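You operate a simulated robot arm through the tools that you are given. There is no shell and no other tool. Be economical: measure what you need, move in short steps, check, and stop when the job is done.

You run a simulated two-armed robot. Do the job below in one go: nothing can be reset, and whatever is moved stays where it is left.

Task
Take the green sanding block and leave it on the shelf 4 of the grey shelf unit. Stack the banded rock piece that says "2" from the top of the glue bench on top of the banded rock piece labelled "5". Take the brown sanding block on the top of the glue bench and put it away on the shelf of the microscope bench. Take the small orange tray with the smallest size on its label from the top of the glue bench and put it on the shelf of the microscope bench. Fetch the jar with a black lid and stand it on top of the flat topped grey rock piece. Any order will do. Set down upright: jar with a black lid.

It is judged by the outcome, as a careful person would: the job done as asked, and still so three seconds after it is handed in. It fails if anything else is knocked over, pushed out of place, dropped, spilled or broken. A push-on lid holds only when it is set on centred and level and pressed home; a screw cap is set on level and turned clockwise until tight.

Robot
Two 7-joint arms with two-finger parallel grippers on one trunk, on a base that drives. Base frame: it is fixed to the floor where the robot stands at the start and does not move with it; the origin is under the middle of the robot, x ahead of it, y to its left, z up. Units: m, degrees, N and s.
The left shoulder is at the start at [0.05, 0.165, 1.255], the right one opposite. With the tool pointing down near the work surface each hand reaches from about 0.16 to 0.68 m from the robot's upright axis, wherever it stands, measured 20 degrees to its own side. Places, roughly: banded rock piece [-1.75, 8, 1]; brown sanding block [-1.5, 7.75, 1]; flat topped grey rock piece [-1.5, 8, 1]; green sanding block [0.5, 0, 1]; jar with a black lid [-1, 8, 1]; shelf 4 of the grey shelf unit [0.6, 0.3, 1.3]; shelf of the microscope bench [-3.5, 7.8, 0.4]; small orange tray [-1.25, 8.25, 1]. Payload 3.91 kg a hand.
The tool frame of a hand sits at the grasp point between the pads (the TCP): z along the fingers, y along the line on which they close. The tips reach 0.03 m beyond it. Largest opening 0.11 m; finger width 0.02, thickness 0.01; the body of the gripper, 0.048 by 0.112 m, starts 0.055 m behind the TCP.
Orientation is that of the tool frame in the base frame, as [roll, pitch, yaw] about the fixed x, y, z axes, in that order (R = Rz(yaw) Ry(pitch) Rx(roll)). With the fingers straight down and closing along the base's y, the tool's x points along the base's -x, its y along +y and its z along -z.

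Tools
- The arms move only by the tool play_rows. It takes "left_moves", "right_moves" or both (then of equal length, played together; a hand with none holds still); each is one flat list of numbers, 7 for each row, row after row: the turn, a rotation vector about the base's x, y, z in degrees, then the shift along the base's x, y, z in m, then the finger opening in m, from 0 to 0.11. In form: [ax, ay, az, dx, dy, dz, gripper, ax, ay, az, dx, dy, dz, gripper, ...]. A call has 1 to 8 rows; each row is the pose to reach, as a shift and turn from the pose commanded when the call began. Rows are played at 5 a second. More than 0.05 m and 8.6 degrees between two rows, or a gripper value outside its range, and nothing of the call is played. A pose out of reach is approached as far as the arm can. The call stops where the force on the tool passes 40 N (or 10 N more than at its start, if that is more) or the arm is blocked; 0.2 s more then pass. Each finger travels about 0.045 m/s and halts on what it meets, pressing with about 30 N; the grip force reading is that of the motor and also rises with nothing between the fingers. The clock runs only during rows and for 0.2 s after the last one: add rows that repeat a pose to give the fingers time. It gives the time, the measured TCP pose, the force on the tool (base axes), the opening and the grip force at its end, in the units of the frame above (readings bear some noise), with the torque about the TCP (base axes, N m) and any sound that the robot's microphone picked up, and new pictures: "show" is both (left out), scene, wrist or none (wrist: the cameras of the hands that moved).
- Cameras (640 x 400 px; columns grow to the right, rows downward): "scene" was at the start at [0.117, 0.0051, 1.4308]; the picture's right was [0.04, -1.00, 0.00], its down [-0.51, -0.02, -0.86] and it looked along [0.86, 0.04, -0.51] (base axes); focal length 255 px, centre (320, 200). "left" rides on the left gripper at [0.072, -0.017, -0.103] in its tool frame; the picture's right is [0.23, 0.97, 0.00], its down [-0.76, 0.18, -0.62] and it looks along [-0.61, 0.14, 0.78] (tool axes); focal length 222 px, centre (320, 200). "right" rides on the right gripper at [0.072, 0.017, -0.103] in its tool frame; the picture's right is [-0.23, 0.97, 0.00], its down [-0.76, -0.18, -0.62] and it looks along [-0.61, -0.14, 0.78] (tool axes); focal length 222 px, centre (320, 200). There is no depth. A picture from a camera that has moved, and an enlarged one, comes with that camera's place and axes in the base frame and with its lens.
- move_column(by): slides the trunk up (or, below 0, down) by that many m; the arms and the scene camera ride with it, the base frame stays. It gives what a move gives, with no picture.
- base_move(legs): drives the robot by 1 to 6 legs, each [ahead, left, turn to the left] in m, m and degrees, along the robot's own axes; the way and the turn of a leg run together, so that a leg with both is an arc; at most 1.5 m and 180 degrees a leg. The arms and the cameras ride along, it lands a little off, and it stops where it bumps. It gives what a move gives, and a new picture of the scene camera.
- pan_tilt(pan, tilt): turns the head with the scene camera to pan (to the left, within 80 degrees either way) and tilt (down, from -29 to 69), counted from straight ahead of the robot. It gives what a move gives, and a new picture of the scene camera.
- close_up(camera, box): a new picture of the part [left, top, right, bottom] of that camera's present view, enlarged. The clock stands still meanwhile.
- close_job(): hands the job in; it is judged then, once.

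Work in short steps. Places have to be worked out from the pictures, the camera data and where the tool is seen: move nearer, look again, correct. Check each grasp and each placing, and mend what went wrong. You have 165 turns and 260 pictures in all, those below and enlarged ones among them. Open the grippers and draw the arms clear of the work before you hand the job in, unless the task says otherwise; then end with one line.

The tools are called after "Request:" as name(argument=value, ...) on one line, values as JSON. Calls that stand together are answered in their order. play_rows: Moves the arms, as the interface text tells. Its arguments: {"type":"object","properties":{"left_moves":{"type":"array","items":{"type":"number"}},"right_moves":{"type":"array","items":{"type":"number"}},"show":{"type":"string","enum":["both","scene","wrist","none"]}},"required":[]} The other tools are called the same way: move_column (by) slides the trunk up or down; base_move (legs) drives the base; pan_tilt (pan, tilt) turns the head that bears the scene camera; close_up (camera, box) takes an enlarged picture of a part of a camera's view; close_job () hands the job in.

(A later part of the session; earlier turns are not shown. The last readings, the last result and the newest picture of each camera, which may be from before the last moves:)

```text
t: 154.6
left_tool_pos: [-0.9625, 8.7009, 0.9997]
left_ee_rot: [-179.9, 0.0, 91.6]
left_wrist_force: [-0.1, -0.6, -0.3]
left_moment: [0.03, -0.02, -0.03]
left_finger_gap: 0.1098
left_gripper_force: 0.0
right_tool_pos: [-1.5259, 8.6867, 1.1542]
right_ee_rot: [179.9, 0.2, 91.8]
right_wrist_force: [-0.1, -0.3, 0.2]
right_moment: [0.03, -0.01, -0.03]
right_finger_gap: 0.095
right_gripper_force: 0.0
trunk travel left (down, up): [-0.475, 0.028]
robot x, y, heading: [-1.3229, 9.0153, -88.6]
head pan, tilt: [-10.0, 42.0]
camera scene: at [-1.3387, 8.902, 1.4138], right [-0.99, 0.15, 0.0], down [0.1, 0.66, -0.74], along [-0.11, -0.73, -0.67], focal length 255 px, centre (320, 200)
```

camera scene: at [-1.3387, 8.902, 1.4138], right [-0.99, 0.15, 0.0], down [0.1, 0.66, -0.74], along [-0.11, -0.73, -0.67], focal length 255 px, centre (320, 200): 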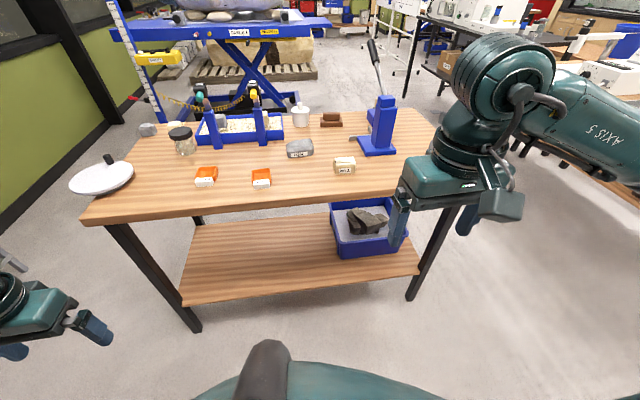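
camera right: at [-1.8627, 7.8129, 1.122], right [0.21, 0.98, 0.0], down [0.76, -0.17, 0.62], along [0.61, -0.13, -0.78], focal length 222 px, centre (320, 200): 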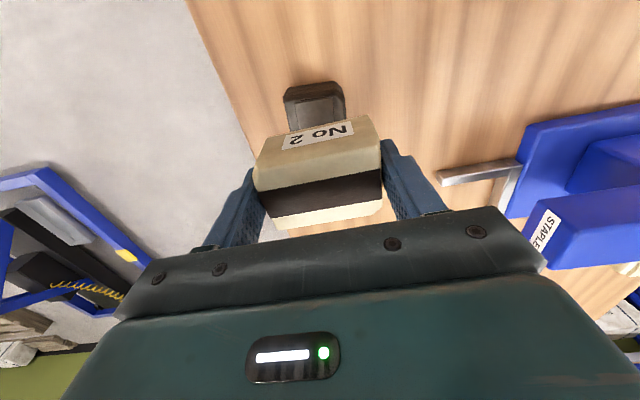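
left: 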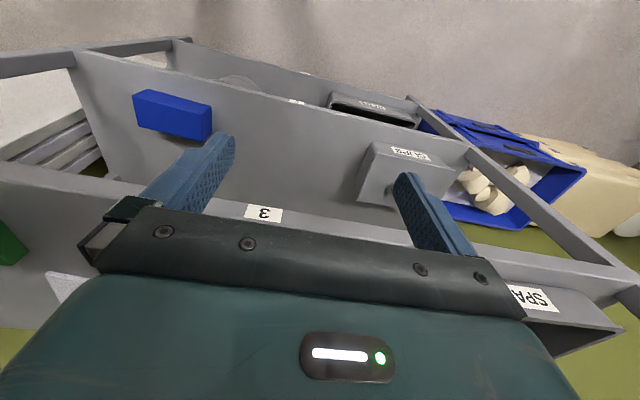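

Request:
close_up(camera="scene", box=[125, 105, 269, 195])

Request:
close_up(camera="scene", box=[240, 100, 400, 200])

```text
4.44 times, centred on (197, 150) of scene
camera zoom: at [-1.3387, 8.902, 1.4138], right [-0.99, 0.15, 0.0], down [0.1, 0.66, -0.74], along [-0.11, -0.73, -0.67], focal length 1134 px, centre (867, 422)
```

zoom: 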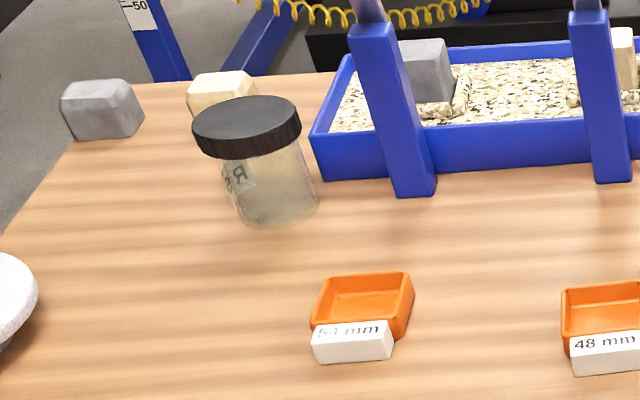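

```text
4.00 times, centred on (320, 150) of scene
camera zoom: at [-1.3387, 8.902, 1.4138], right [-0.99, 0.15, 0.0], down [0.1, 0.66, -0.74], along [-0.11, -0.73, -0.67], focal length 1021 px, centre (320, 400)
```

zoom: 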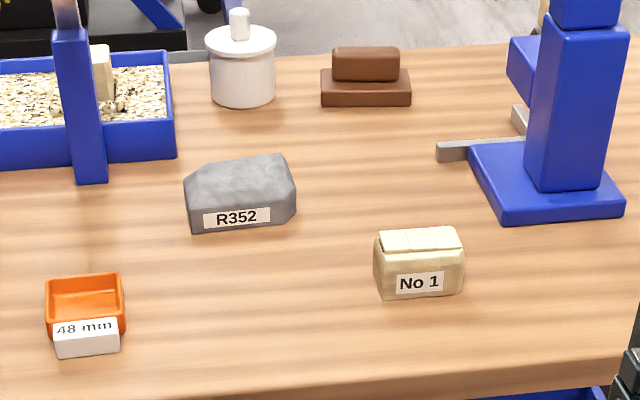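

Layout from the north: jar ≈(-0.971, 7.998) top 0.983; R352 grey flat rock ≈(-1.388, 8.06); 48 mm tray ≈(-1.248, 8.21). Raise the left hand, turn it 90° so the fingers close along y (post next to the jar), and drive closer.

Request:
play_rows(left_moves=[0, 0, -8, 0, 0, 0.03, 0.11, 0, 0, -16, 0, 0, 0.06, 0.11, 0, 0, -24, 0, 0, 0.09, 0.11, 0, 0, -32, 0, 0, 0.12, 0.11, 0, 0, -40, 0, 0, 0.15, 0.11, 0, 0, -48, 0, 0, 0.15, 0.11, 0, 0, -56, 0, 0, 0.15, 0.11, 0, 0, -64, 0, 0, 0.15, 0.11], show="none")

Request:
play_rows(left_moves=[0, 0, -8, 0, 0, 0, 0.11, 0, 0, -16, 0, 0, 0, 0.11, 0, 0, -24, 0, 0, 0, 0.11, 0, 0, -26, 0, 0, 0, 0.11], show="none")

Request:
base_move(legs=[[0.345, 0.15, -1.4]])

```text
t: 156.4
left_tool_pos: [-0.9618, 8.7011, 1.1504]
left_ee_rot: [180.0, 0.0, 27.5]
left_wrist_force: [-0.3, 1.2, 0.2]
left_moment: [0.01, 0.03, -0.02]
left_finger_gap: 0.1101
left_gripper_force: 0.1
right_tool_pos: [-1.5261, 8.6873, 1.1543]
right_ee_rot: [-180.0, 0.1, 91.9]
right_wrist_force: [0.1, 0.6, -0.3]
right_moment: [-0.02, -0.01, 0.01]
right_finger_gap: 0.0951
right_gripper_force: 0.1
trunk travel left (down, up): [-0.475, 0.028]
robot x, y, heading: [-1.3251, 9.0128, -88.7]
head pan, tilt: [-10.0, 42.0]
```

```text
t: 157.4
left_tool_pos: [-0.9609, 8.698, 1.1502]
left_ee_rot: [179.9, 0.1, 1.5]
left_wrist_force: [0.2, 0.1, -0.2]
left_moment: [-0.01, 0.03, -0.02]
left_finger_gap: 0.1103
left_gripper_force: 0.0
right_tool_pos: [-1.525, 8.6875, 1.1546]
right_ee_rot: [179.9, 0.2, 91.9]
right_wrist_force: [-0.3, -0.6, 0.5]
right_moment: [0.0, 0.01, -0.03]
right_finger_gap: 0.0949
right_gripper_force: 0.1
trunk travel left (down, up): [-0.475, 0.028]
robot x, y, heading: [-1.3284, 9.0168, -88.3]
head pan, tilt: [-10.0, 42.0]
```

```text
t: 159.8
left_tool_pos: [-0.8105, 8.3553, 1.1486]
left_ee_rot: [-179.9, 0.0, 0.4]
left_wrist_force: [0.5, 0.3, 0.4]
left_moment: [0.0, -0.02, 0.0]
left_finger_gap: 0.1103
left_gripper_force: 0.0
right_tool_pos: [-1.3731, 8.3526, 1.1548]
right_ee_rot: [180.0, 0.1, 90.8]
right_wrist_force: [0.9, 0.0, 0.5]
right_moment: [0.03, 0.0, 0.02]
right_finger_gap: 0.0953
right_gripper_force: 0.1
trunk travel left (down, up): [-0.475, 0.028]
robot x, y, heading: [-1.1706, 8.6733, -89.6]
head pan, tilt: [-10.0, 42.0]
camera scene: at [-1.1822, 8.5643, 1.4137], right [-0.99, 0.17, 0.0], down [0.11, 0.66, -0.74], along [-0.12, -0.73, -0.67], focal length 255 px, centre (320, 200)
```

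scene: 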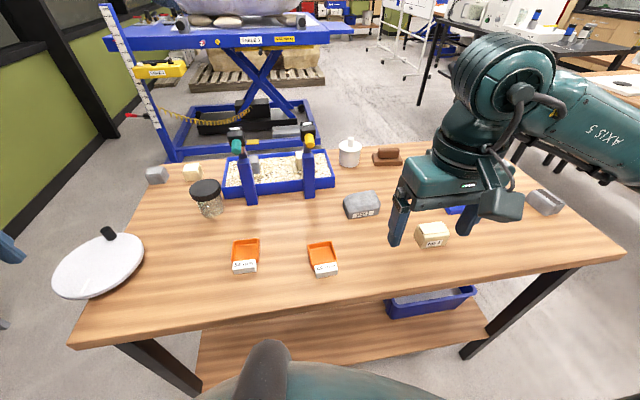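

Request:
close_up(camera="scene", box=[135, 145, 263, 225])

```text
5.00 times, centred on (199, 185) of scene
camera zoom: at [-1.1822, 8.5643, 1.4137], right [-0.99, 0.17, 0.0], down [0.11, 0.66, -0.74], along [-0.12, -0.73, -0.67], focal length 1276 px, centre (925, 275)
```

zoom: 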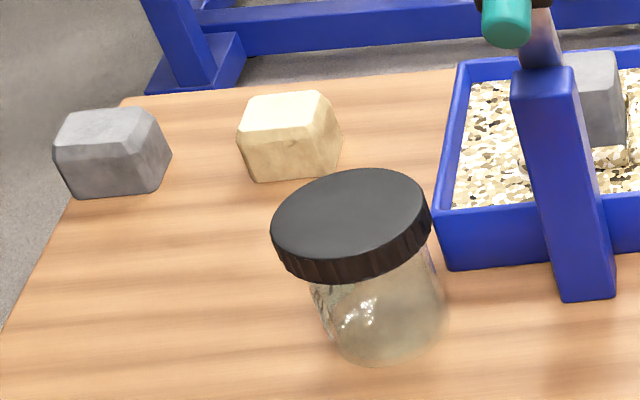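

Jar confirmed at (-0.970, 7.995). Edge the base 4 cm closer and hover the left hand over it.

Request:
base_move(legs=[[0.04, 0, 0]])

Request:
play_rows(left_moves=[0, 0, 0, -0.02, -0.04, 0, 0.11, 0, 0, 0, -0.045, -0.08, 0, 0.11, 0, 0, 0, -0.07, -0.12, 0, 0.11, 0, 0, 0, -0.095, -0.16, 0, 0.11, 0, 0, 0, -0.115, -0.2, -0.01, 0.11, 0, 0, 0, -0.135, -0.24, -0.03, 0.11, 0, 0, 0, -0.15, -0.28, -0.05, 0.11, 0, 0, 0, -0.16, -0.32, -0.07, 0.11])

```text
t: 160.7
left_tool_pos: [-0.8103, 8.3143, 1.1492]
left_ee_rot: [-179.9, 0.1, 0.5]
left_wrist_force: [0.1, 0.0, 0.4]
left_moment: [0.06, -0.03, 0.01]
left_finger_gap: 0.1099
left_gripper_force: 0.1
right_tool_pos: [-1.3741, 8.3137, 1.1521]
right_ee_rot: [179.9, 0.1, 90.7]
right_wrist_force: [-0.3, -0.1, -0.1]
right_moment: [0.04, 0.0, -0.01]
right_finger_gap: 0.0948
right_gripper_force: 0.1
trunk travel left (down, up): [-0.475, 0.028]
robot x, y, heading: [-1.1713, 8.6363, -89.5]
head pan, tilt: [-10.0, 42.0]
camera scene: at [-1.1821, 8.5237, 1.4136], right [-0.99, 0.17, 0.0], down [0.11, 0.66, -0.74], along [-0.12, -0.73, -0.67], focal length 255 px, centre (320, 200)
```

scene: 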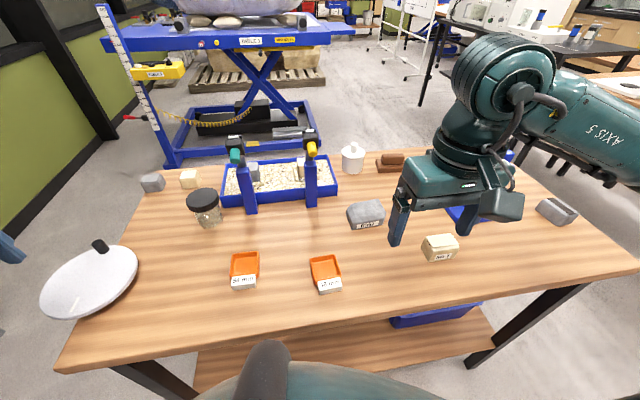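

```text
t: 162.4
left_tool_pos: [-0.9255, 8.0831, 1.1021]
left_ee_rot: [180.0, 0.1, 0.4]
left_wrist_force: [-0.1, -0.5, -0.7]
left_moment: [0.0, -0.01, -0.01]
left_finger_gap: 0.1099
left_gripper_force: 0.0
left hand out of reach, approached as far as the arm can: row 6, 7, 8
right_tool_pos: [-1.3731, 8.3141, 1.1534]
right_ee_rot: [179.9, 0.1, 90.7]
right_wrist_force: [0.5, 0.2, 0.2]
right_moment: [0.02, 0.03, -0.01]
right_finger_gap: 0.0949
right_gripper_force: 0.1
trunk travel left (down, up): [-0.475, 0.028]
robot x, y, heading: [-1.166, 8.6352, -89.7]
head pan, tilt: [-10.0, 42.0]
camera scene: at [-1.1817, 8.5248, 1.4137], right [-0.99, 0.17, 0.0], down [0.11, 0.66, -0.74], along [-0.12, -0.73, -0.67], focal length 255 px, centre (320, 200)
camera left: at [-0.8534, 8.101, 1.2063], right [0.24, -0.97, 0.0], down [-0.76, -0.18, 0.62], along [-0.61, -0.15, -0.78], focal length 222 px, centre (320, 200)
```

scene: 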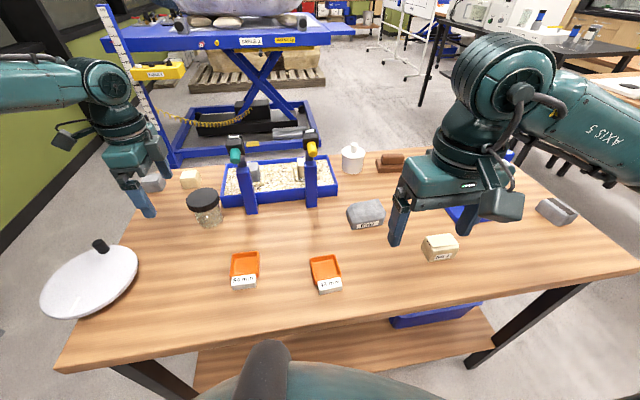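
left: 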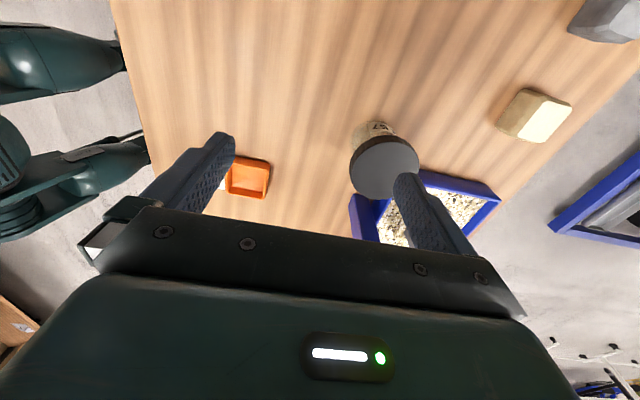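

Tool-down with that wrist yaw can't reach from here. I'll take the jar from the bench's east end instead; first pick the 48 mm tray with the right hand here. Retract left and zoom on the tray.

Request:
play_rows(left_moves=[0, 0, 8, 0.02, 0.04, 0.01, 0.11, 0, 0, 16, 0.045, 0.08, 0.02, 0.11, 0, 0, 24, 0.07, 0.12, 0.03, 0.11, 0, 0, 32, 0.09, 0.16, 0.04, 0.11, 0, 0, 40, 0.1, 0.2, 0.04, 0.11, 0, 0, 48, 0.1, 0.22, 0.04, 0.11, 0, 0, 56, 0.1, 0.22, 0.04, 0.11, 0, 0, 64, 0.1, 0.22, 0.04, 0.11], show="none")

Request:
play_rows(left_moves=[0, 0, 8, 0, 0, 0, 0.11, 0, 0, 16, 0, 0, 0, 0.11, 0, 0, 24, 0, 0, 0, 0.11, 0, 0, 26, 0, 0, 0, 0.11], show="none")

Request:
close_up(camera="scene", box=[265, 180, 425, 300])

```text
t: 164.2
left_tool_pos: [-0.8196, 8.3038, 1.1427]
left_ee_rot: [-179.9, -0.1, 64.6]
left_wrist_force: [0.1, -0.4, 0.9]
left_moment: [-0.01, -0.01, 0.01]
left_finger_gap: 0.11
left_gripper_force: 0.1
right_tool_pos: [-1.3727, 8.3141, 1.1545]
right_ee_rot: [180.0, 0.1, 90.7]
right_wrist_force: [0.2, 0.0, 0.0]
right_moment: [-0.01, -0.02, -0.03]
right_finger_gap: 0.0948
right_gripper_force: 0.1
trunk travel left (down, up): [-0.475, 0.028]
robot x, y, heading: [-1.1679, 8.6364, -89.4]
head pan, tilt: [-10.0, 42.0]
```

```text
t: 165.2
left_tool_pos: [-0.8204, 8.3036, 1.1423]
left_ee_rot: [-180.0, 0.1, 90.5]
left_wrist_force: [-0.4, -0.3, -0.8]
left_moment: [-0.02, 0.0, -0.02]
left_finger_gap: 0.1101
left_gripper_force: 0.2
right_tool_pos: [-1.3736, 8.3142, 1.1544]
right_ee_rot: [-180.0, 0.1, 90.7]
right_wrist_force: [-0.1, 0.1, -0.2]
right_moment: [0.02, 0.01, -0.05]
right_finger_gap: 0.0953
right_gripper_force: 0.0
trunk travel left (down, up): [-0.475, 0.028]
robot x, y, heading: [-1.1657, 8.6353, -89.7]
head pan, tilt: [-10.0, 42.0]
```

```text
3.33 times, centred on (345, 240) of scene
camera zoom: at [-1.1821, 8.5252, 1.4138], right [-0.99, 0.17, 0.0], down [0.11, 0.66, -0.74], along [-0.12, -0.73, -0.67], focal length 851 px, centre (237, 67)
```

zoom: 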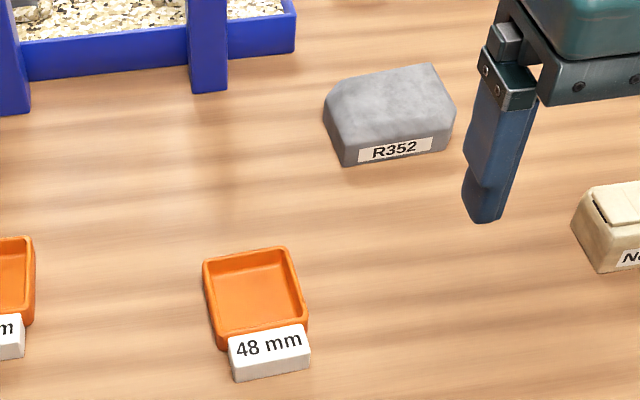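

Tray 48 mm centre ≈(-1.249, 8.205). Hover the right hand over it.

Request:
play_rows(right_moves=[0, 0, 0, 0.03, -0.025, 0, 0.11, 0, 0, 0, 0.06, -0.055, -0.01, 0.11, 0, 0, 0, 0.09, -0.085, -0.03, 0.11, 0, 0, 0, 0.115, -0.1, -0.065, 0.11, 0, 0, 0, 0.125, -0.109, -0.11, 0.11, 0, 0, 0, 0.125, -0.109, -0.145, 0.11, 0, 0, 0, 0.125, -0.109, -0.145, 0.11])

```text
t: 166.8
left_tool_pos: [-0.8192, 8.3032, 1.1406]
left_ee_rot: [-180.0, 0.1, 90.5]
left_wrist_force: [0.0, -0.7, -0.3]
left_moment: [0.0, 0.01, -0.02]
left_finger_gap: 0.1097
left_gripper_force: 0.0
right_tool_pos: [-1.2486, 8.2049, 1.0094]
right_ee_rot: [179.9, 0.0, 90.7]
right_wrist_force: [-0.7, -0.8, -0.8]
right_moment: [-0.01, -0.01, -0.03]
right_finger_gap: 0.1099
right_gripper_force: 0.1
trunk travel left (down, up): [-0.475, 0.028]
robot x, y, heading: [-1.1659, 8.6371, -89.5]
head pan, tilt: [-10.0, 42.0]
camera scene: at [-1.1821, 8.5252, 1.4138], right [-0.99, 0.17, 0.0], down [0.11, 0.66, -0.74], along [-0.12, -0.73, -0.67], focal length 255 px, centre (320, 200)
camera right: at [-1.2325, 8.2764, 1.112], right [0.98, -0.21, 0.0], down [-0.17, -0.76, 0.62], along [-0.13, -0.61, -0.78], focal length 222 px, centre (320, 200)
```

scene: 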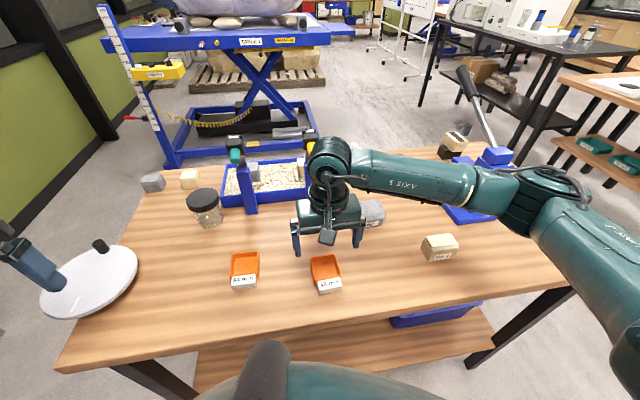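
right: 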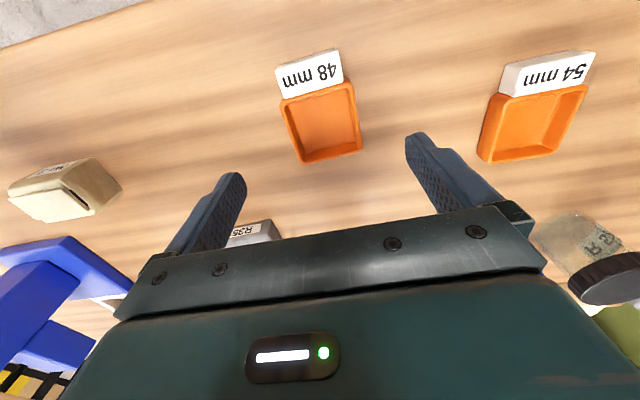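

Tray is centred under the hand with negligible yaw. Descend to TCP 0.931 and close.

Request:
play_rows(right_moves=[0, 0, 0, 0.003, 0.001, -0.04, 0.11, 0, 0, 0, 0.003, 0.001, -0.065, 0.11, 0, 0, 0, 0.003, 0.001, -0.077, 0.11, 0, 0, 0, 0.003, 0.001, -0.077, 0.09, 0, 0, 0, 0.003, 0.001, -0.077, 0.07, 0, 0, 0, 0.003, 0.001, -0.077, 0.05, 0, 0, 0, 0.003, 0.001, -0.077, 0.045, 0, 0, 0, 0.003, 0.001, -0.077, 0.045], show="wrist")

```text
t: 168.7
left_tool_pos: [-0.8187, 8.3043, 1.1423]
left_ee_rot: [180.0, 0.1, 90.5]
left_wrist_force: [-1.0, 0.1, -0.2]
left_moment: [0.04, -0.03, -0.01]
left_finger_gap: 0.1102
left_gripper_force: 0.0
right_tool_pos: [-1.2455, 8.2069, 0.9343]
right_ee_rot: [179.9, 0.0, 90.6]
right_wrist_force: [0.6, 0.0, -0.5]
right_moment: [-0.02, -0.02, 0.01]
right_finger_gap: 0.0614
right_gripper_force: 30.2
trunk travel left (down, up): [-0.475, 0.028]
robot x, y, heading: [-1.1699, 8.6387, -89.6]
head pan, tilt: [-10.0, 42.0]
camera right: at [-1.2298, 8.2795, 1.0376], right [0.98, -0.21, 0.0], down [-0.17, -0.76, 0.62], along [-0.13, -0.61, -0.78], focal length 222 px, centre (320, 200)
```

right: 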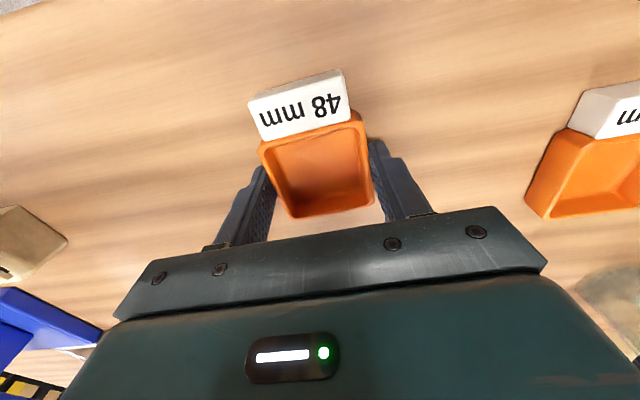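

Gripped (0.061). Lift and retract; check the tray comes along.

Request:
play_rows(right_moves=[0, 0, 0, 0, 0, 0.03, 0.045, 0, 0, 0, 0, 0, 0.07, 0.045, 0, 0, 0, 0, 0.02, 0.11, 0.045, 0, 0, 0, -0.02, 0.04, 0.15, 0.045, 0, 0, 0, -0.055, 0.065, 0.18, 0.045, 0, 0, 0, -0.09, 0.09, 0.2, 0.045, 0, 0, 0, -0.125, 0.11, 0.22, 0.045], show="wrist")

```text
refused: row 5 steps farther than a row can; nothing moved
```

Request:
play_rows(right_moves=[0, 0, 0, 0, 0, 0.03, 0.045, 0, 0, 0, 0, 0, 0.07, 0.045, 0, 0, 0, 0, 0.02, 0.11, 0.045, 0, 0, 0, -0.02, 0.04, 0.145, 0.045, 0, 0, 0, -0.05, 0.065, 0.17, 0.045, 0, 0, 0, -0.085, 0.09, 0.19, 0.045, 0, 0, 0, -0.12, 0.11, 0.21, 0.045], show="wrist")

```text
t: 170.2
left_tool_pos: [-0.8194, 8.3029, 1.142]
left_ee_rot: [-179.9, 0.0, 90.5]
left_wrist_force: [0.8, 0.6, 1.1]
left_moment: [0.05, 0.0, 0.0]
left_finger_gap: 0.1098
left_gripper_force: 0.1
right_tool_pos: [-1.3628, 8.3183, 1.1402]
right_ee_rot: [-180.0, 0.1, 90.6]
right_wrist_force: [-0.4, 0.2, -0.2]
right_moment: [-0.01, -0.06, 0.0]
right_finger_gap: 0.0614
right_gripper_force: 30.1
trunk travel left (down, up): [-0.475, 0.028]
robot x, y, heading: [-1.1679, 8.6377, -89.6]
head pan, tilt: [-10.0, 42.0]
camera right: at [-1.3469, 8.3903, 1.2446], right [0.98, -0.21, 0.0], down [-0.17, -0.76, 0.62], along [-0.13, -0.61, -0.78], focal length 222 px, centre (320, 200)
```

right: 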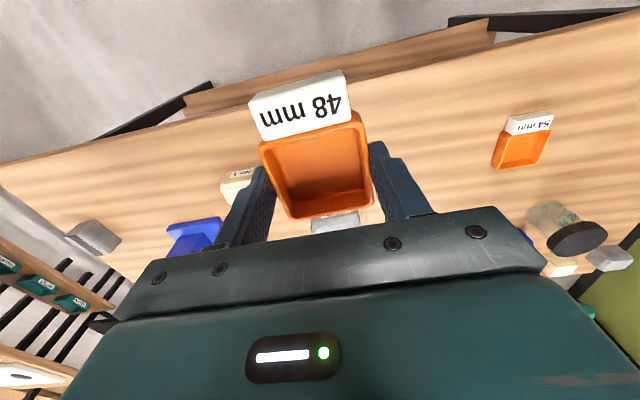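

Tray is held. Drive round to the east end, facing west, for the jar.

Request:
base_move(legs=[[-0.4, 0, 0], [0, 1.12, 0], [0, 0, -90]])

Request:
pan_tilt(pan=20, tilt=42)

```text
t: 180.8
left_tool_pos: [0.1946, 8.7487, 1.1453]
left_ee_rot: [179.6, 0.1, 92.7]
left_wrist_force: [-0.4, -0.1, -0.1]
left_moment: [-0.05, 0.01, -0.02]
left_finger_gap: 0.11
left_gripper_force: 0.1
right_tool_pos: [-0.3487, 8.7425, 1.1393]
right_ee_rot: [179.3, 0.1, 92.8]
right_wrist_force: [0.3, 0.0, -1.0]
right_moment: [0.0, -0.03, 0.03]
right_finger_gap: 0.0612
right_gripper_force: 30.2
trunk travel left (down, up): [-0.475, 0.028]
robot x, y, heading: [-0.1549, 9.0676, -87.4]
head pan, tilt: [-10.0, 42.0]
stopped in leg 2: the robot was blocked; the commanded pose is now the measured one
camera scene: at [-0.1789, 8.957, 1.4139], right [-0.99, 0.13, -0.01], down [0.1, 0.66, -0.74], along [-0.09, -0.74, -0.67], focal length 255 px, centre (320, 200)
```

scene: 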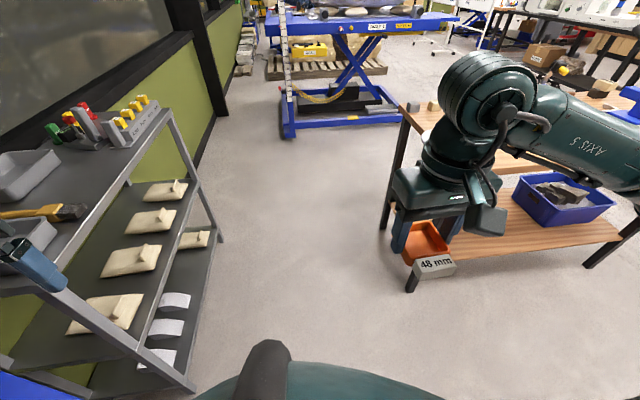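

```text
t: 181.7
left_tool_pos: [0.1947, 8.7485, 1.1446]
left_ee_rot: [179.5, -0.1, 92.7]
left_wrist_force: [-0.7, -0.2, 0.0]
left_moment: [0.0, 0.01, 0.0]
left_finger_gap: 0.1102
left_gripper_force: 0.1
right_tool_pos: [-0.3477, 8.7431, 1.1379]
right_ee_rot: [179.2, 0.1, 92.7]
right_wrist_force: [-0.6, 0.7, -1.2]
right_moment: [-0.02, 0.0, 0.0]
right_finger_gap: 0.0611
right_gripper_force: 30.2
trunk travel left (down, up): [-0.475, 0.028]
robot x, y, heading: [-0.1487, 9.0681, -87.7]
head pan, tilt: [20.0, 42.0]
camera scene: at [-0.1361, 8.9622, 1.414], right [-0.92, -0.38, -0.01], down [-0.25, 0.62, -0.75], along [0.29, -0.69, -0.67], focal length 255 px, centre (320, 200)
```

scene: 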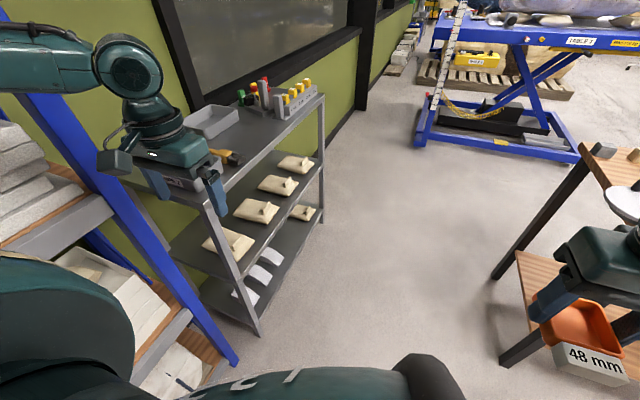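

The left elbow touched the blue rack; readings are clean. Move 0.15 m west away from it, turn to face west, then go south beside the bench end.

Request:
base_move(legs=[[0, -0.15, 0], [0, 0, -92]])

Request:
pan_tilt(pan=60, tilt=35)

```text
t: 187.6
left_tool_pos: [-0.64, 8.7128, 1.14]
left_ee_rot: [-179.8, 0.0, 0.9]
left_wrist_force: [-0.6, -0.3, -0.5]
left_moment: [-0.01, 0.0, -0.02]
left_finger_gap: 0.11
left_gripper_force: 0.1
right_tool_pos: [-0.6291, 9.2558, 1.1401]
right_ee_rot: [180.0, 0.2, 1.0]
right_wrist_force: [0.3, 0.2, -0.1]
right_moment: [0.03, 0.03, -0.02]
right_finger_gap: 0.0612
right_gripper_force: 30.2
trunk travel left (down, up): [-0.475, 0.028]
robot x, y, heading: [-0.3121, 9.0628, -179.3]
head pan, tilt: [20.0, 42.0]
camera scene: at [-0.4188, 9.0323, 1.4138], right [-0.35, 0.94, 0.0], down [0.63, 0.24, -0.74], along [-0.69, -0.26, -0.67], focal length 255 px, centre (320, 200)
```

scene: 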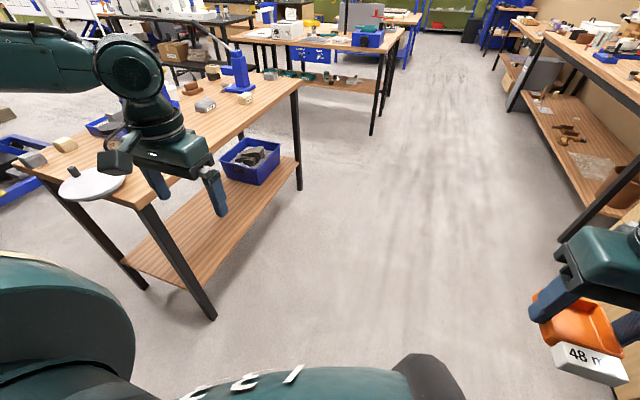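

```text
t: 188.7
left_tool_pos: [-0.6399, 8.7128, 1.1402]
left_ee_rot: [-179.7, -0.1, 0.9]
left_wrist_force: [-0.8, -0.5, -0.1]
left_moment: [0.0, -0.01, -0.01]
left_finger_gap: 0.1102
left_gripper_force: 0.2
right_tool_pos: [-0.6278, 9.2557, 1.1414]
right_ee_rot: [180.0, 0.3, 1.0]
right_wrist_force: [0.1, 0.6, -0.1]
right_moment: [-0.03, 0.02, 0.0]
right_finger_gap: 0.0615
right_gripper_force: 29.8
trunk travel left (down, up): [-0.475, 0.028]
robot x, y, heading: [-0.3095, 9.0613, -179.3]
head pan, tilt: [60.0, 35.0]
camera scene: at [-0.3837, 8.985, 1.4242], right [-0.87, 0.49, 0.0], down [0.28, 0.5, -0.82], along [-0.4, -0.71, -0.57], focal length 255 px, centre (320, 200)
```

scene: 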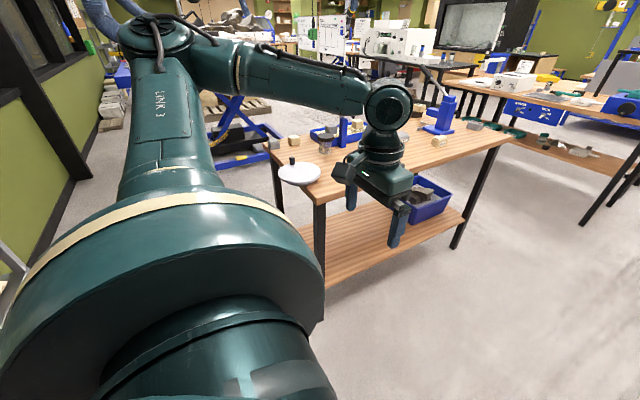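

Request:
base_move(legs=[[0, 0.88, -0.7], [0.05, 0, 0]])

Request:
pan_tilt(pan=15, tilt=42)

```text
t: 197.2
left_tool_pos: [-0.706, 7.8592, 1.1407]
left_ee_rot: [-179.6, -0.1, -1.2]
left_wrist_force: [0.7, -0.5, -0.9]
left_moment: [-0.03, -0.02, 0.03]
left_finger_gap: 0.1101
left_gripper_force: 0.0
right_tool_pos: [-0.6766, 8.4002, 1.1412]
right_ee_rot: [-180.0, -0.1, -1.0]
right_wrist_force: [0.4, -0.1, -1.2]
right_moment: [0.01, -0.05, -0.04]
right_finger_gap: 0.0612
right_gripper_force: 30.5
trunk travel left (down, up): [-0.475, 0.028]
robot x, y, heading: [-0.3627, 8.1947, 178.9]
head pan, tilt: [60.0, 35.0]
camera scene: at [-0.4415, 8.1212, 1.4242], right [-0.85, 0.52, 0.0], down [0.3, 0.49, -0.82], along [-0.42, -0.7, -0.57], focal length 255 px, centre (320, 200)
```

scene: 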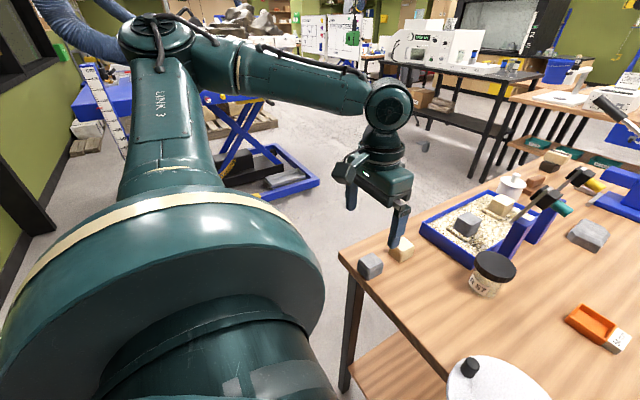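

```text
t: 198.3
left_tool_pos: [-0.7054, 7.8584, 1.1418]
left_ee_rot: [-179.7, -0.1, -1.2]
left_wrist_force: [-0.1, 0.6, 1.1]
left_moment: [-0.01, 0.0, -0.02]
left_finger_gap: 0.11
left_gripper_force: 0.0
right_tool_pos: [-0.6763, 8.4007, 1.1425]
right_ee_rot: [-180.0, 0.1, -1.0]
right_wrist_force: [0.5, 0.3, -0.4]
right_moment: [0.0, 0.01, 0.0]
right_finger_gap: 0.061
right_gripper_force: 30.0
trunk travel left (down, up): [-0.475, 0.028]
robot x, y, heading: [-0.361, 8.1963, 178.5]
head pan, tilt: [15.0, 42.0]
camera scene: at [-0.4756, 8.1766, 1.4138], right [-0.24, 0.97, 0.0], down [0.65, 0.16, -0.74], along [-0.72, -0.18, -0.67], focal length 255 px, centre (320, 200)
```

scene: 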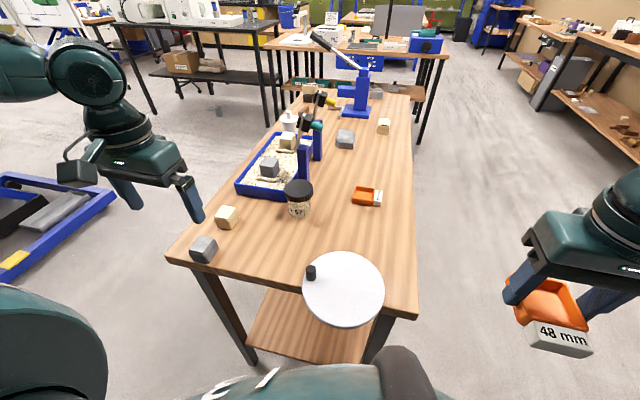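

Request:
close_up(camera="scene", box=[180, 140, 340, 270])

```text
3.08 times, centred on (260, 205) of scene
camera zoom: at [-0.4756, 8.1766, 1.4138], right [-0.24, 0.97, 0.0], down [0.65, 0.16, -0.74], along [-0.72, -0.18, -0.67], focal length 785 px, centre (505, 185)
```

zoom: 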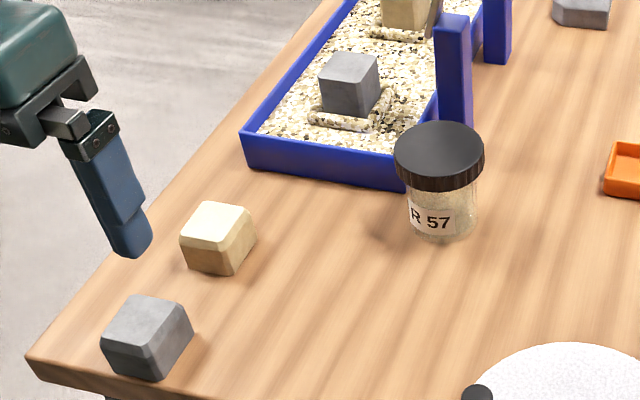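

Jar R57 at (-0.973, 7.996). Bring the left hand over it.

Request:
play_rows(left_moves=[0, 0, 0, -0.025, 0.035, 0, 0.11, 0, 0, 0, -0.055, 0.07, 0, 0.11, 0, 0, 0, -0.09, 0.1, 0, 0.11, 0, 0, 0, -0.13, 0.125, 0, 0.11, 0, 0, 0, -0.175, 0.138, -0.01, 0.11, 0, 0, 0, -0.22, 0.138, -0.03, 0.11, 0, 0, 0, -0.26, 0.138, -0.05, 0.11, 0, 0, 0, -0.26, 0.138, -0.07, 0.11])

```text
t: 200.1
left_tool_pos: [-0.9215, 7.9663, 1.0866]
left_ee_rot: [-179.5, 0.1, -1.2]
left_wrist_force: [-0.1, 0.1, -0.1]
left_moment: [0.02, 0.02, -0.01]
left_finger_gap: 0.1097
left_gripper_force: 0.1
left hand out of reach, approached as far as the arm can: row 6, 7, 8
right_tool_pos: [-0.6759, 8.4008, 1.1419]
right_ee_rot: [180.0, 0.1, -1.0]
right_wrist_force: [-0.7, -0.2, -0.4]
right_moment: [-0.02, 0.01, 0.02]
right_finger_gap: 0.0608
right_gripper_force: 30.5
trunk travel left (down, up): [-0.475, 0.028]
robot x, y, heading: [-0.3607, 8.1971, 178.9]
head pan, tilt: [15.0, 42.0]
camera scene: at [-0.4757, 8.1765, 1.4137], right [-0.24, 0.97, 0.0], down [0.65, 0.16, -0.74], along [-0.72, -0.18, -0.67], focal length 255 px, centre (320, 200)
camera left: at [-0.8498, 7.9817, 1.1913], right [0.21, -0.98, -0.01], down [-0.77, -0.17, 0.62], along [-0.61, -0.12, -0.78], focal length 222 px, centre (320, 200)
```

scene: 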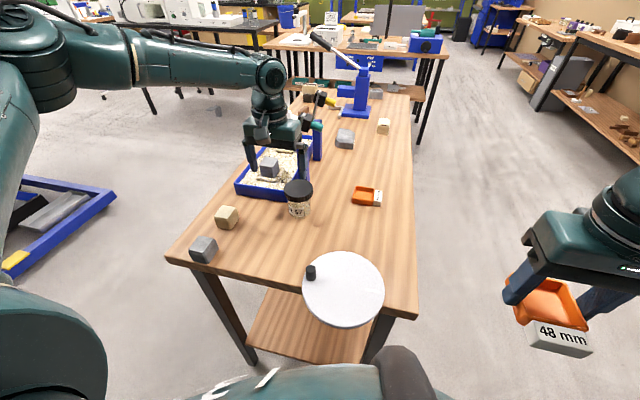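
left: 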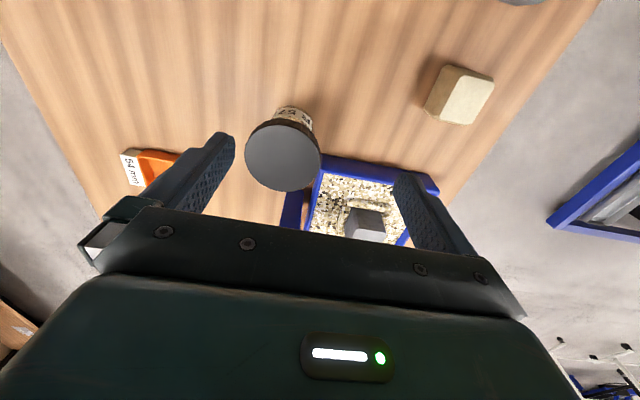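

A little short of reach; edge the base 6 cm forward.

Request:
base_move(legs=[[0.06, 0, 0]])

Request:
play_rows(left_moves=[0, 0, 0, 0.002, 0.01, 0, 0.11, 0, 0, 0, 0.005, 0.03, 0, 0.11, 0, 0, 0, 0.005, 0.03, 0, 0.11])

```text
t: 201.1
left_tool_pos: [-0.9812, 7.9677, 1.086]
left_ee_rot: [-179.6, 0.0, -1.1]
left_wrist_force: [-0.6, 0.0, -1.1]
left_moment: [-0.02, -0.02, 0.0]
left_finger_gap: 0.11
left_gripper_force: 0.0
right_tool_pos: [-0.7349, 8.4016, 1.1409]
right_ee_rot: [-180.0, 0.0, -0.9]
right_wrist_force: [-0.2, -0.4, 0.0]
right_moment: [0.0, -0.02, 0.02]
right_finger_gap: 0.0613
right_gripper_force: 29.7
trunk travel left (down, up): [-0.475, 0.028]
robot x, y, heading: [-0.4244, 8.1987, 179.0]
head pan, tilt: [15.0, 42.0]
camera scene: at [-0.5356, 8.1779, 1.4136], right [-0.24, 0.97, 0.0], down [0.65, 0.16, -0.74], along [-0.72, -0.18, -0.67], focal length 255 px, centre (320, 200)
```

scene: 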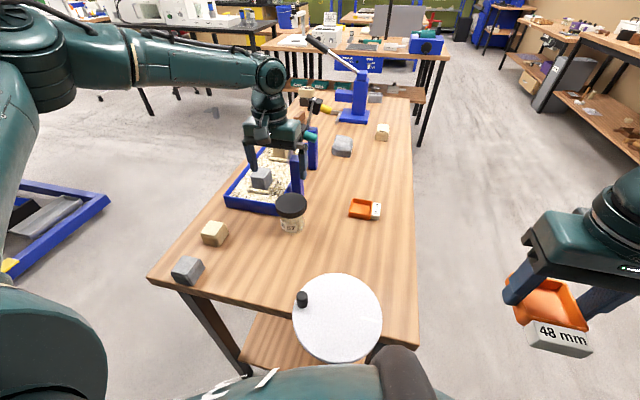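

```text
t: 201.9
left_tool_pos: [-0.9652, 7.9912, 1.0902]
left_ee_rot: [-179.7, 0.2, -1.1]
left_wrist_force: [0.8, 0.0, 0.1]
left_moment: [0.02, 0.01, 0.0]
left_finger_gap: 0.1099
left_gripper_force: 0.0
left hand out of reach, approached as far as the arm can: row 1, 2, 3
right_tool_pos: [-0.734, 8.4013, 1.1404]
right_ee_rot: [-179.9, 0.1, -0.9]
right_wrist_force: [-0.1, -1.2, -0.4]
right_moment: [0.02, -0.01, 0.04]
right_finger_gap: 0.0614
right_gripper_force: 29.6
trunk travel left (down, up): [-0.475, 0.028]
robot x, y, heading: [-0.4209, 8.1949, 178.9]
head pan, tilt: [15.0, 42.0]
camera scene: at [-0.5345, 8.1777, 1.4137], right [-0.24, 0.97, 0.0], down [0.65, 0.16, -0.74], along [-0.72, -0.18, -0.67], focal length 255 px, centre (320, 200)
camera left: at [-0.8932, 8.0073, 1.1953], right [0.21, -0.98, -0.01], down [-0.76, -0.17, 0.62], along [-0.61, -0.12, -0.78], focal length 222 px, centre (320, 200)
```

scene: 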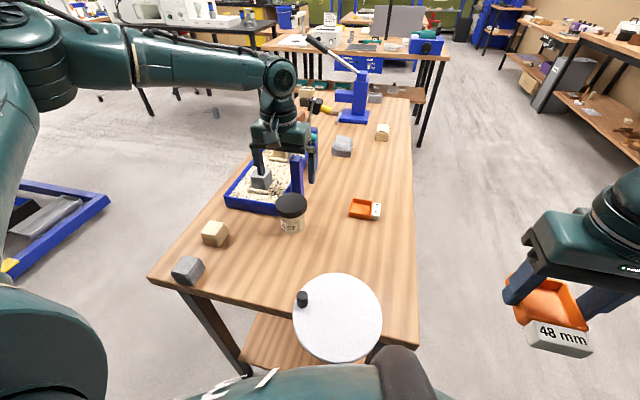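
left: 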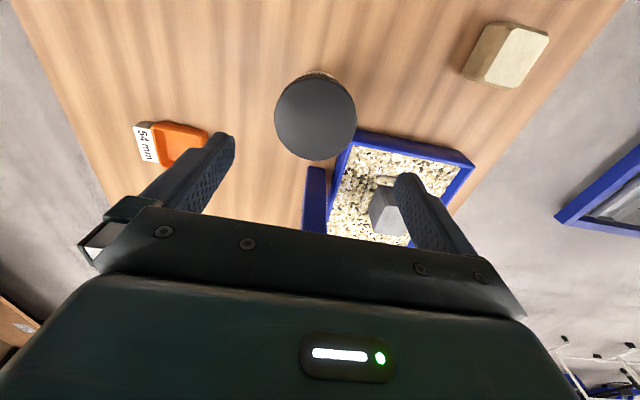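

The commanded pose is right over the jar (measured 1 cm short at this height). Descend and watch reach/force.

Request:
play_rows(left_moves=[0, 0, 0, 0.005, 0, -0.03, 0.11, 0, 0, 0, 0.005, 0, -0.055, 0.11, 0, 0, 0, 0.005, 0, -0.07, 0.11, 0, 0, 0, 0.005, 0, -0.07, 0.11], show="wrist")

```text
t: 202.9
left_tool_pos: [-0.9477, 7.9798, 1.0314]
left_ee_rot: [-179.6, 0.0, -1.2]
left_wrist_force: [-0.1, 0.6, -0.5]
left_moment: [-0.02, -0.01, -0.03]
left_finger_gap: 0.1102
left_gripper_force: 0.0
left hand out of reach, approached as far as the arm can: row 1, 2, 3, 4
right_tool_pos: [-0.7341, 8.4011, 1.1423]
right_ee_rot: [-180.0, 0.1, -0.9]
right_wrist_force: [1.0, -0.1, -0.4]
right_moment: [0.01, 0.01, -0.03]
right_finger_gap: 0.0612
right_gripper_force: 30.1
trunk travel left (down, up): [-0.475, 0.028]
robot x, y, heading: [-0.4242, 8.1979, 178.8]
head pan, tilt: [15.0, 42.0]
camera left: at [-0.8752, 7.9955, 1.1348], right [0.21, -0.98, -0.01], down [-0.76, -0.17, 0.62], along [-0.61, -0.12, -0.78], focal length 222 px, centre (320, 200)
```

left: 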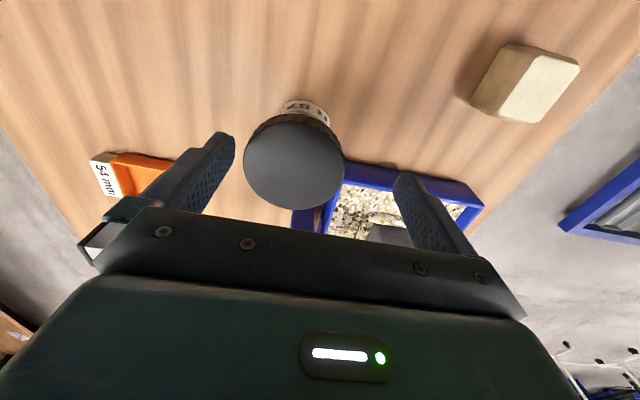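

Reach shrinks as the hand goes lower, so lowering the trunk will help. Raise the left hand, then lower the column 0.15 m.

Request:
play_rows(left_moves=[0, 0, 0, 0.02, -0.01, 0.04, 0.11, 0, 0, 0, 0.02, -0.01, 0.08, 0.11, 0, 0, 0, 0.02, -0.01, 0.12, 0.11, 0, 0, 0, 0.02, -0.01, 0.15, 0.11], show="none")

Request:
move_column(by=-0.15)

Request:
play_rows(left_moves=[0, 0, 0, -0.01, 0.01, 0, 0.11, 0, 0, 0, -0.02, 0.01, 0, 0.11, 0, 0, 0, -0.02, 0.01, 0, 0.11])

```text
t: 203.9
left_tool_pos: [-0.9282, 7.9726, 1.1818]
left_ee_rot: [-179.7, 0.0, -1.2]
left_wrist_force: [-0.5, 0.3, 0.4]
left_moment: [0.0, 0.02, -0.01]
left_finger_gap: 0.11
left_gripper_force: 0.0
right_tool_pos: [-0.7342, 8.4023, 1.1411]
right_ee_rot: [180.0, 0.0, -0.9]
right_wrist_force: [0.4, 0.0, -1.5]
right_moment: [0.0, -0.03, -0.01]
right_finger_gap: 0.061
right_gripper_force: 29.6
trunk travel left (down, up): [-0.475, 0.028]
robot x, y, heading: [-0.4216, 8.1952, 178.9]
head pan, tilt: [15.0, 42.0]
```

```text
t: 205.7
left_tool_pos: [-0.9285, 7.972, 1.0304]
left_ee_rot: [-179.6, 0.0, -1.2]
left_wrist_force: [-0.6, 0.6, 0.5]
left_moment: [0.04, 0.02, -0.01]
left_finger_gap: 0.1101
left_gripper_force: 0.0
right_tool_pos: [-0.7335, 8.4017, 0.9919]
right_ee_rot: [180.0, 0.1, -0.9]
right_wrist_force: [0.4, -0.2, -0.1]
right_moment: [0.03, 0.01, 0.0]
right_finger_gap: 0.0611
right_gripper_force: 30.0
trunk travel left (down, up): [-0.325, 0.178]
robot x, y, heading: [-0.4192, 8.198, 178.8]
head pan, tilt: [15.0, 42.0]
```

```text
t: 206.4
left_tool_pos: [-0.9476, 7.9811, 1.0304]
left_ee_rot: [-179.6, 0.0, -1.1]
left_wrist_force: [0.0, -0.2, 0.0]
left_moment: [0.04, -0.01, 0.03]
left_finger_gap: 0.11
left_gripper_force: 0.1
right_tool_pos: [-0.7347, 8.4022, 0.9921]
right_ee_rot: [-179.9, 0.1, -0.9]
right_wrist_force: [0.3, 0.0, -1.1]
right_moment: [-0.01, 0.0, 0.01]
right_finger_gap: 0.0613
right_gripper_force: 30.2
trunk travel left (down, up): [-0.325, 0.178]
robot x, y, heading: [-0.4193, 8.1943, 178.8]
head pan, tilt: [15.0, 42.0]
camera scene: at [-0.5344, 8.1779, 1.2638], right [-0.24, 0.97, 0.0], down [0.65, 0.16, -0.74], along [-0.72, -0.18, -0.67], focal length 255 px, centre (320, 200)
camera left: at [-0.8746, 7.9973, 1.1352], right [0.21, -0.98, -0.01], down [-0.76, -0.17, 0.62], along [-0.61, -0.12, -0.78], focal length 222 px, centre (320, 200)
```

scene: 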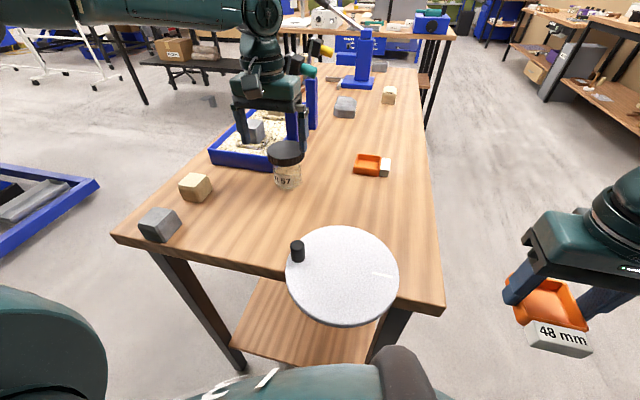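
left: 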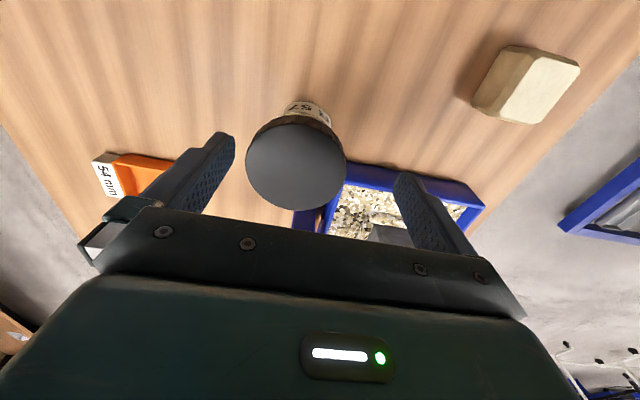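

Now in reach. Move over the jar centre (-0.967, 7.998) and check.

Request:
play_rows(left_moves=[0, 0, 0, -0.019, 0.017, 0, 0.11, 0, 0, 0, -0.019, 0.017, -0.01, 0.11, 0, 0, 0, -0.019, 0.017, -0.01, 0.11], show="wrist")

```text
t: 207.2
left_tool_pos: [-0.966, 7.9989, 1.0215]
left_ee_rot: [-179.5, 0.0, -1.2]
left_wrist_force: [0.6, -1.1, 0.1]
left_moment: [0.01, -0.02, 0.02]
left_finger_gap: 0.1098
left_gripper_force: 0.0
right_tool_pos: [-0.735, 8.4001, 0.9914]
right_ee_rot: [179.9, 0.2, -0.8]
right_wrist_force: [-0.1, -0.4, -0.3]
right_moment: [0.01, 0.04, -0.01]
right_finger_gap: 0.061
right_gripper_force: 29.1
trunk travel left (down, up): [-0.325, 0.178]
robot x, y, heading: [-0.4201, 8.1977, 178.8]
head pan, tilt: [15.0, 42.0]
camera left: at [-0.8942, 8.0144, 1.1248], right [0.21, -0.98, -0.01], down [-0.76, -0.17, 0.62], along [-0.61, -0.12, -0.78], focal length 222 px, centre (320, 200)
```

left: 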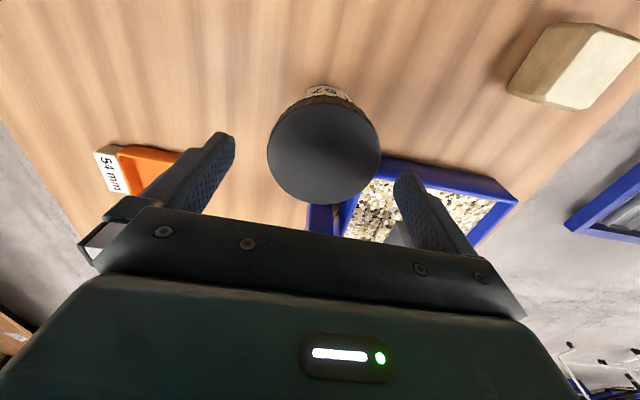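

Centred within a few mm. Descend to TCP ≈0.946 with guard.

Request:
play_rows(left_moves=[0, 0, 0, 0.002, 0, -0.025, 0.11, 0, 0, 0, 0.002, 0, -0.045, 0.11, 0, 0, 0, 0.002, 0, -0.06, 0.11, 0, 0, 0, 0.002, 0, -0.075, 0.11, 0, 0, 0, 0.002, 0, -0.075, 0.11], show="wrist")

```text
t: 208.4
left_tool_pos: [-0.9625, 7.9981, 0.9465]
left_ee_rot: [-179.5, -0.1, -1.0]
left_wrist_force: [0.2, -0.3, 0.1]
left_moment: [-0.01, 0.01, 0.03]
left_finger_gap: 0.1097
left_gripper_force: 0.0
right_tool_pos: [-0.7341, 8.4013, 0.9919]
right_ee_rot: [180.0, 0.1, -1.0]
right_wrist_force: [0.2, 0.0, -0.8]
right_moment: [0.0, 0.03, 0.0]
right_finger_gap: 0.0613
right_gripper_force: 29.9
trunk travel left (down, up): [-0.325, 0.178]
robot x, y, heading: [-0.4247, 8.1935, 178.6]
head pan, tilt: [15.0, 42.0]
camera left: at [-0.8905, 8.0132, 1.0513], right [0.21, -0.98, -0.01], down [-0.76, -0.17, 0.62], along [-0.61, -0.12, -0.78], focal length 222 px, centre (320, 200)
```

left: 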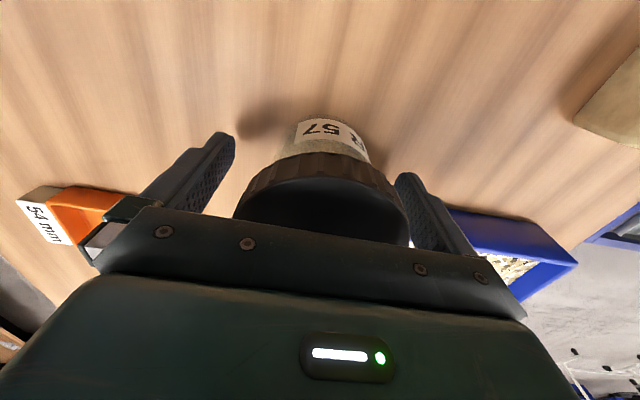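

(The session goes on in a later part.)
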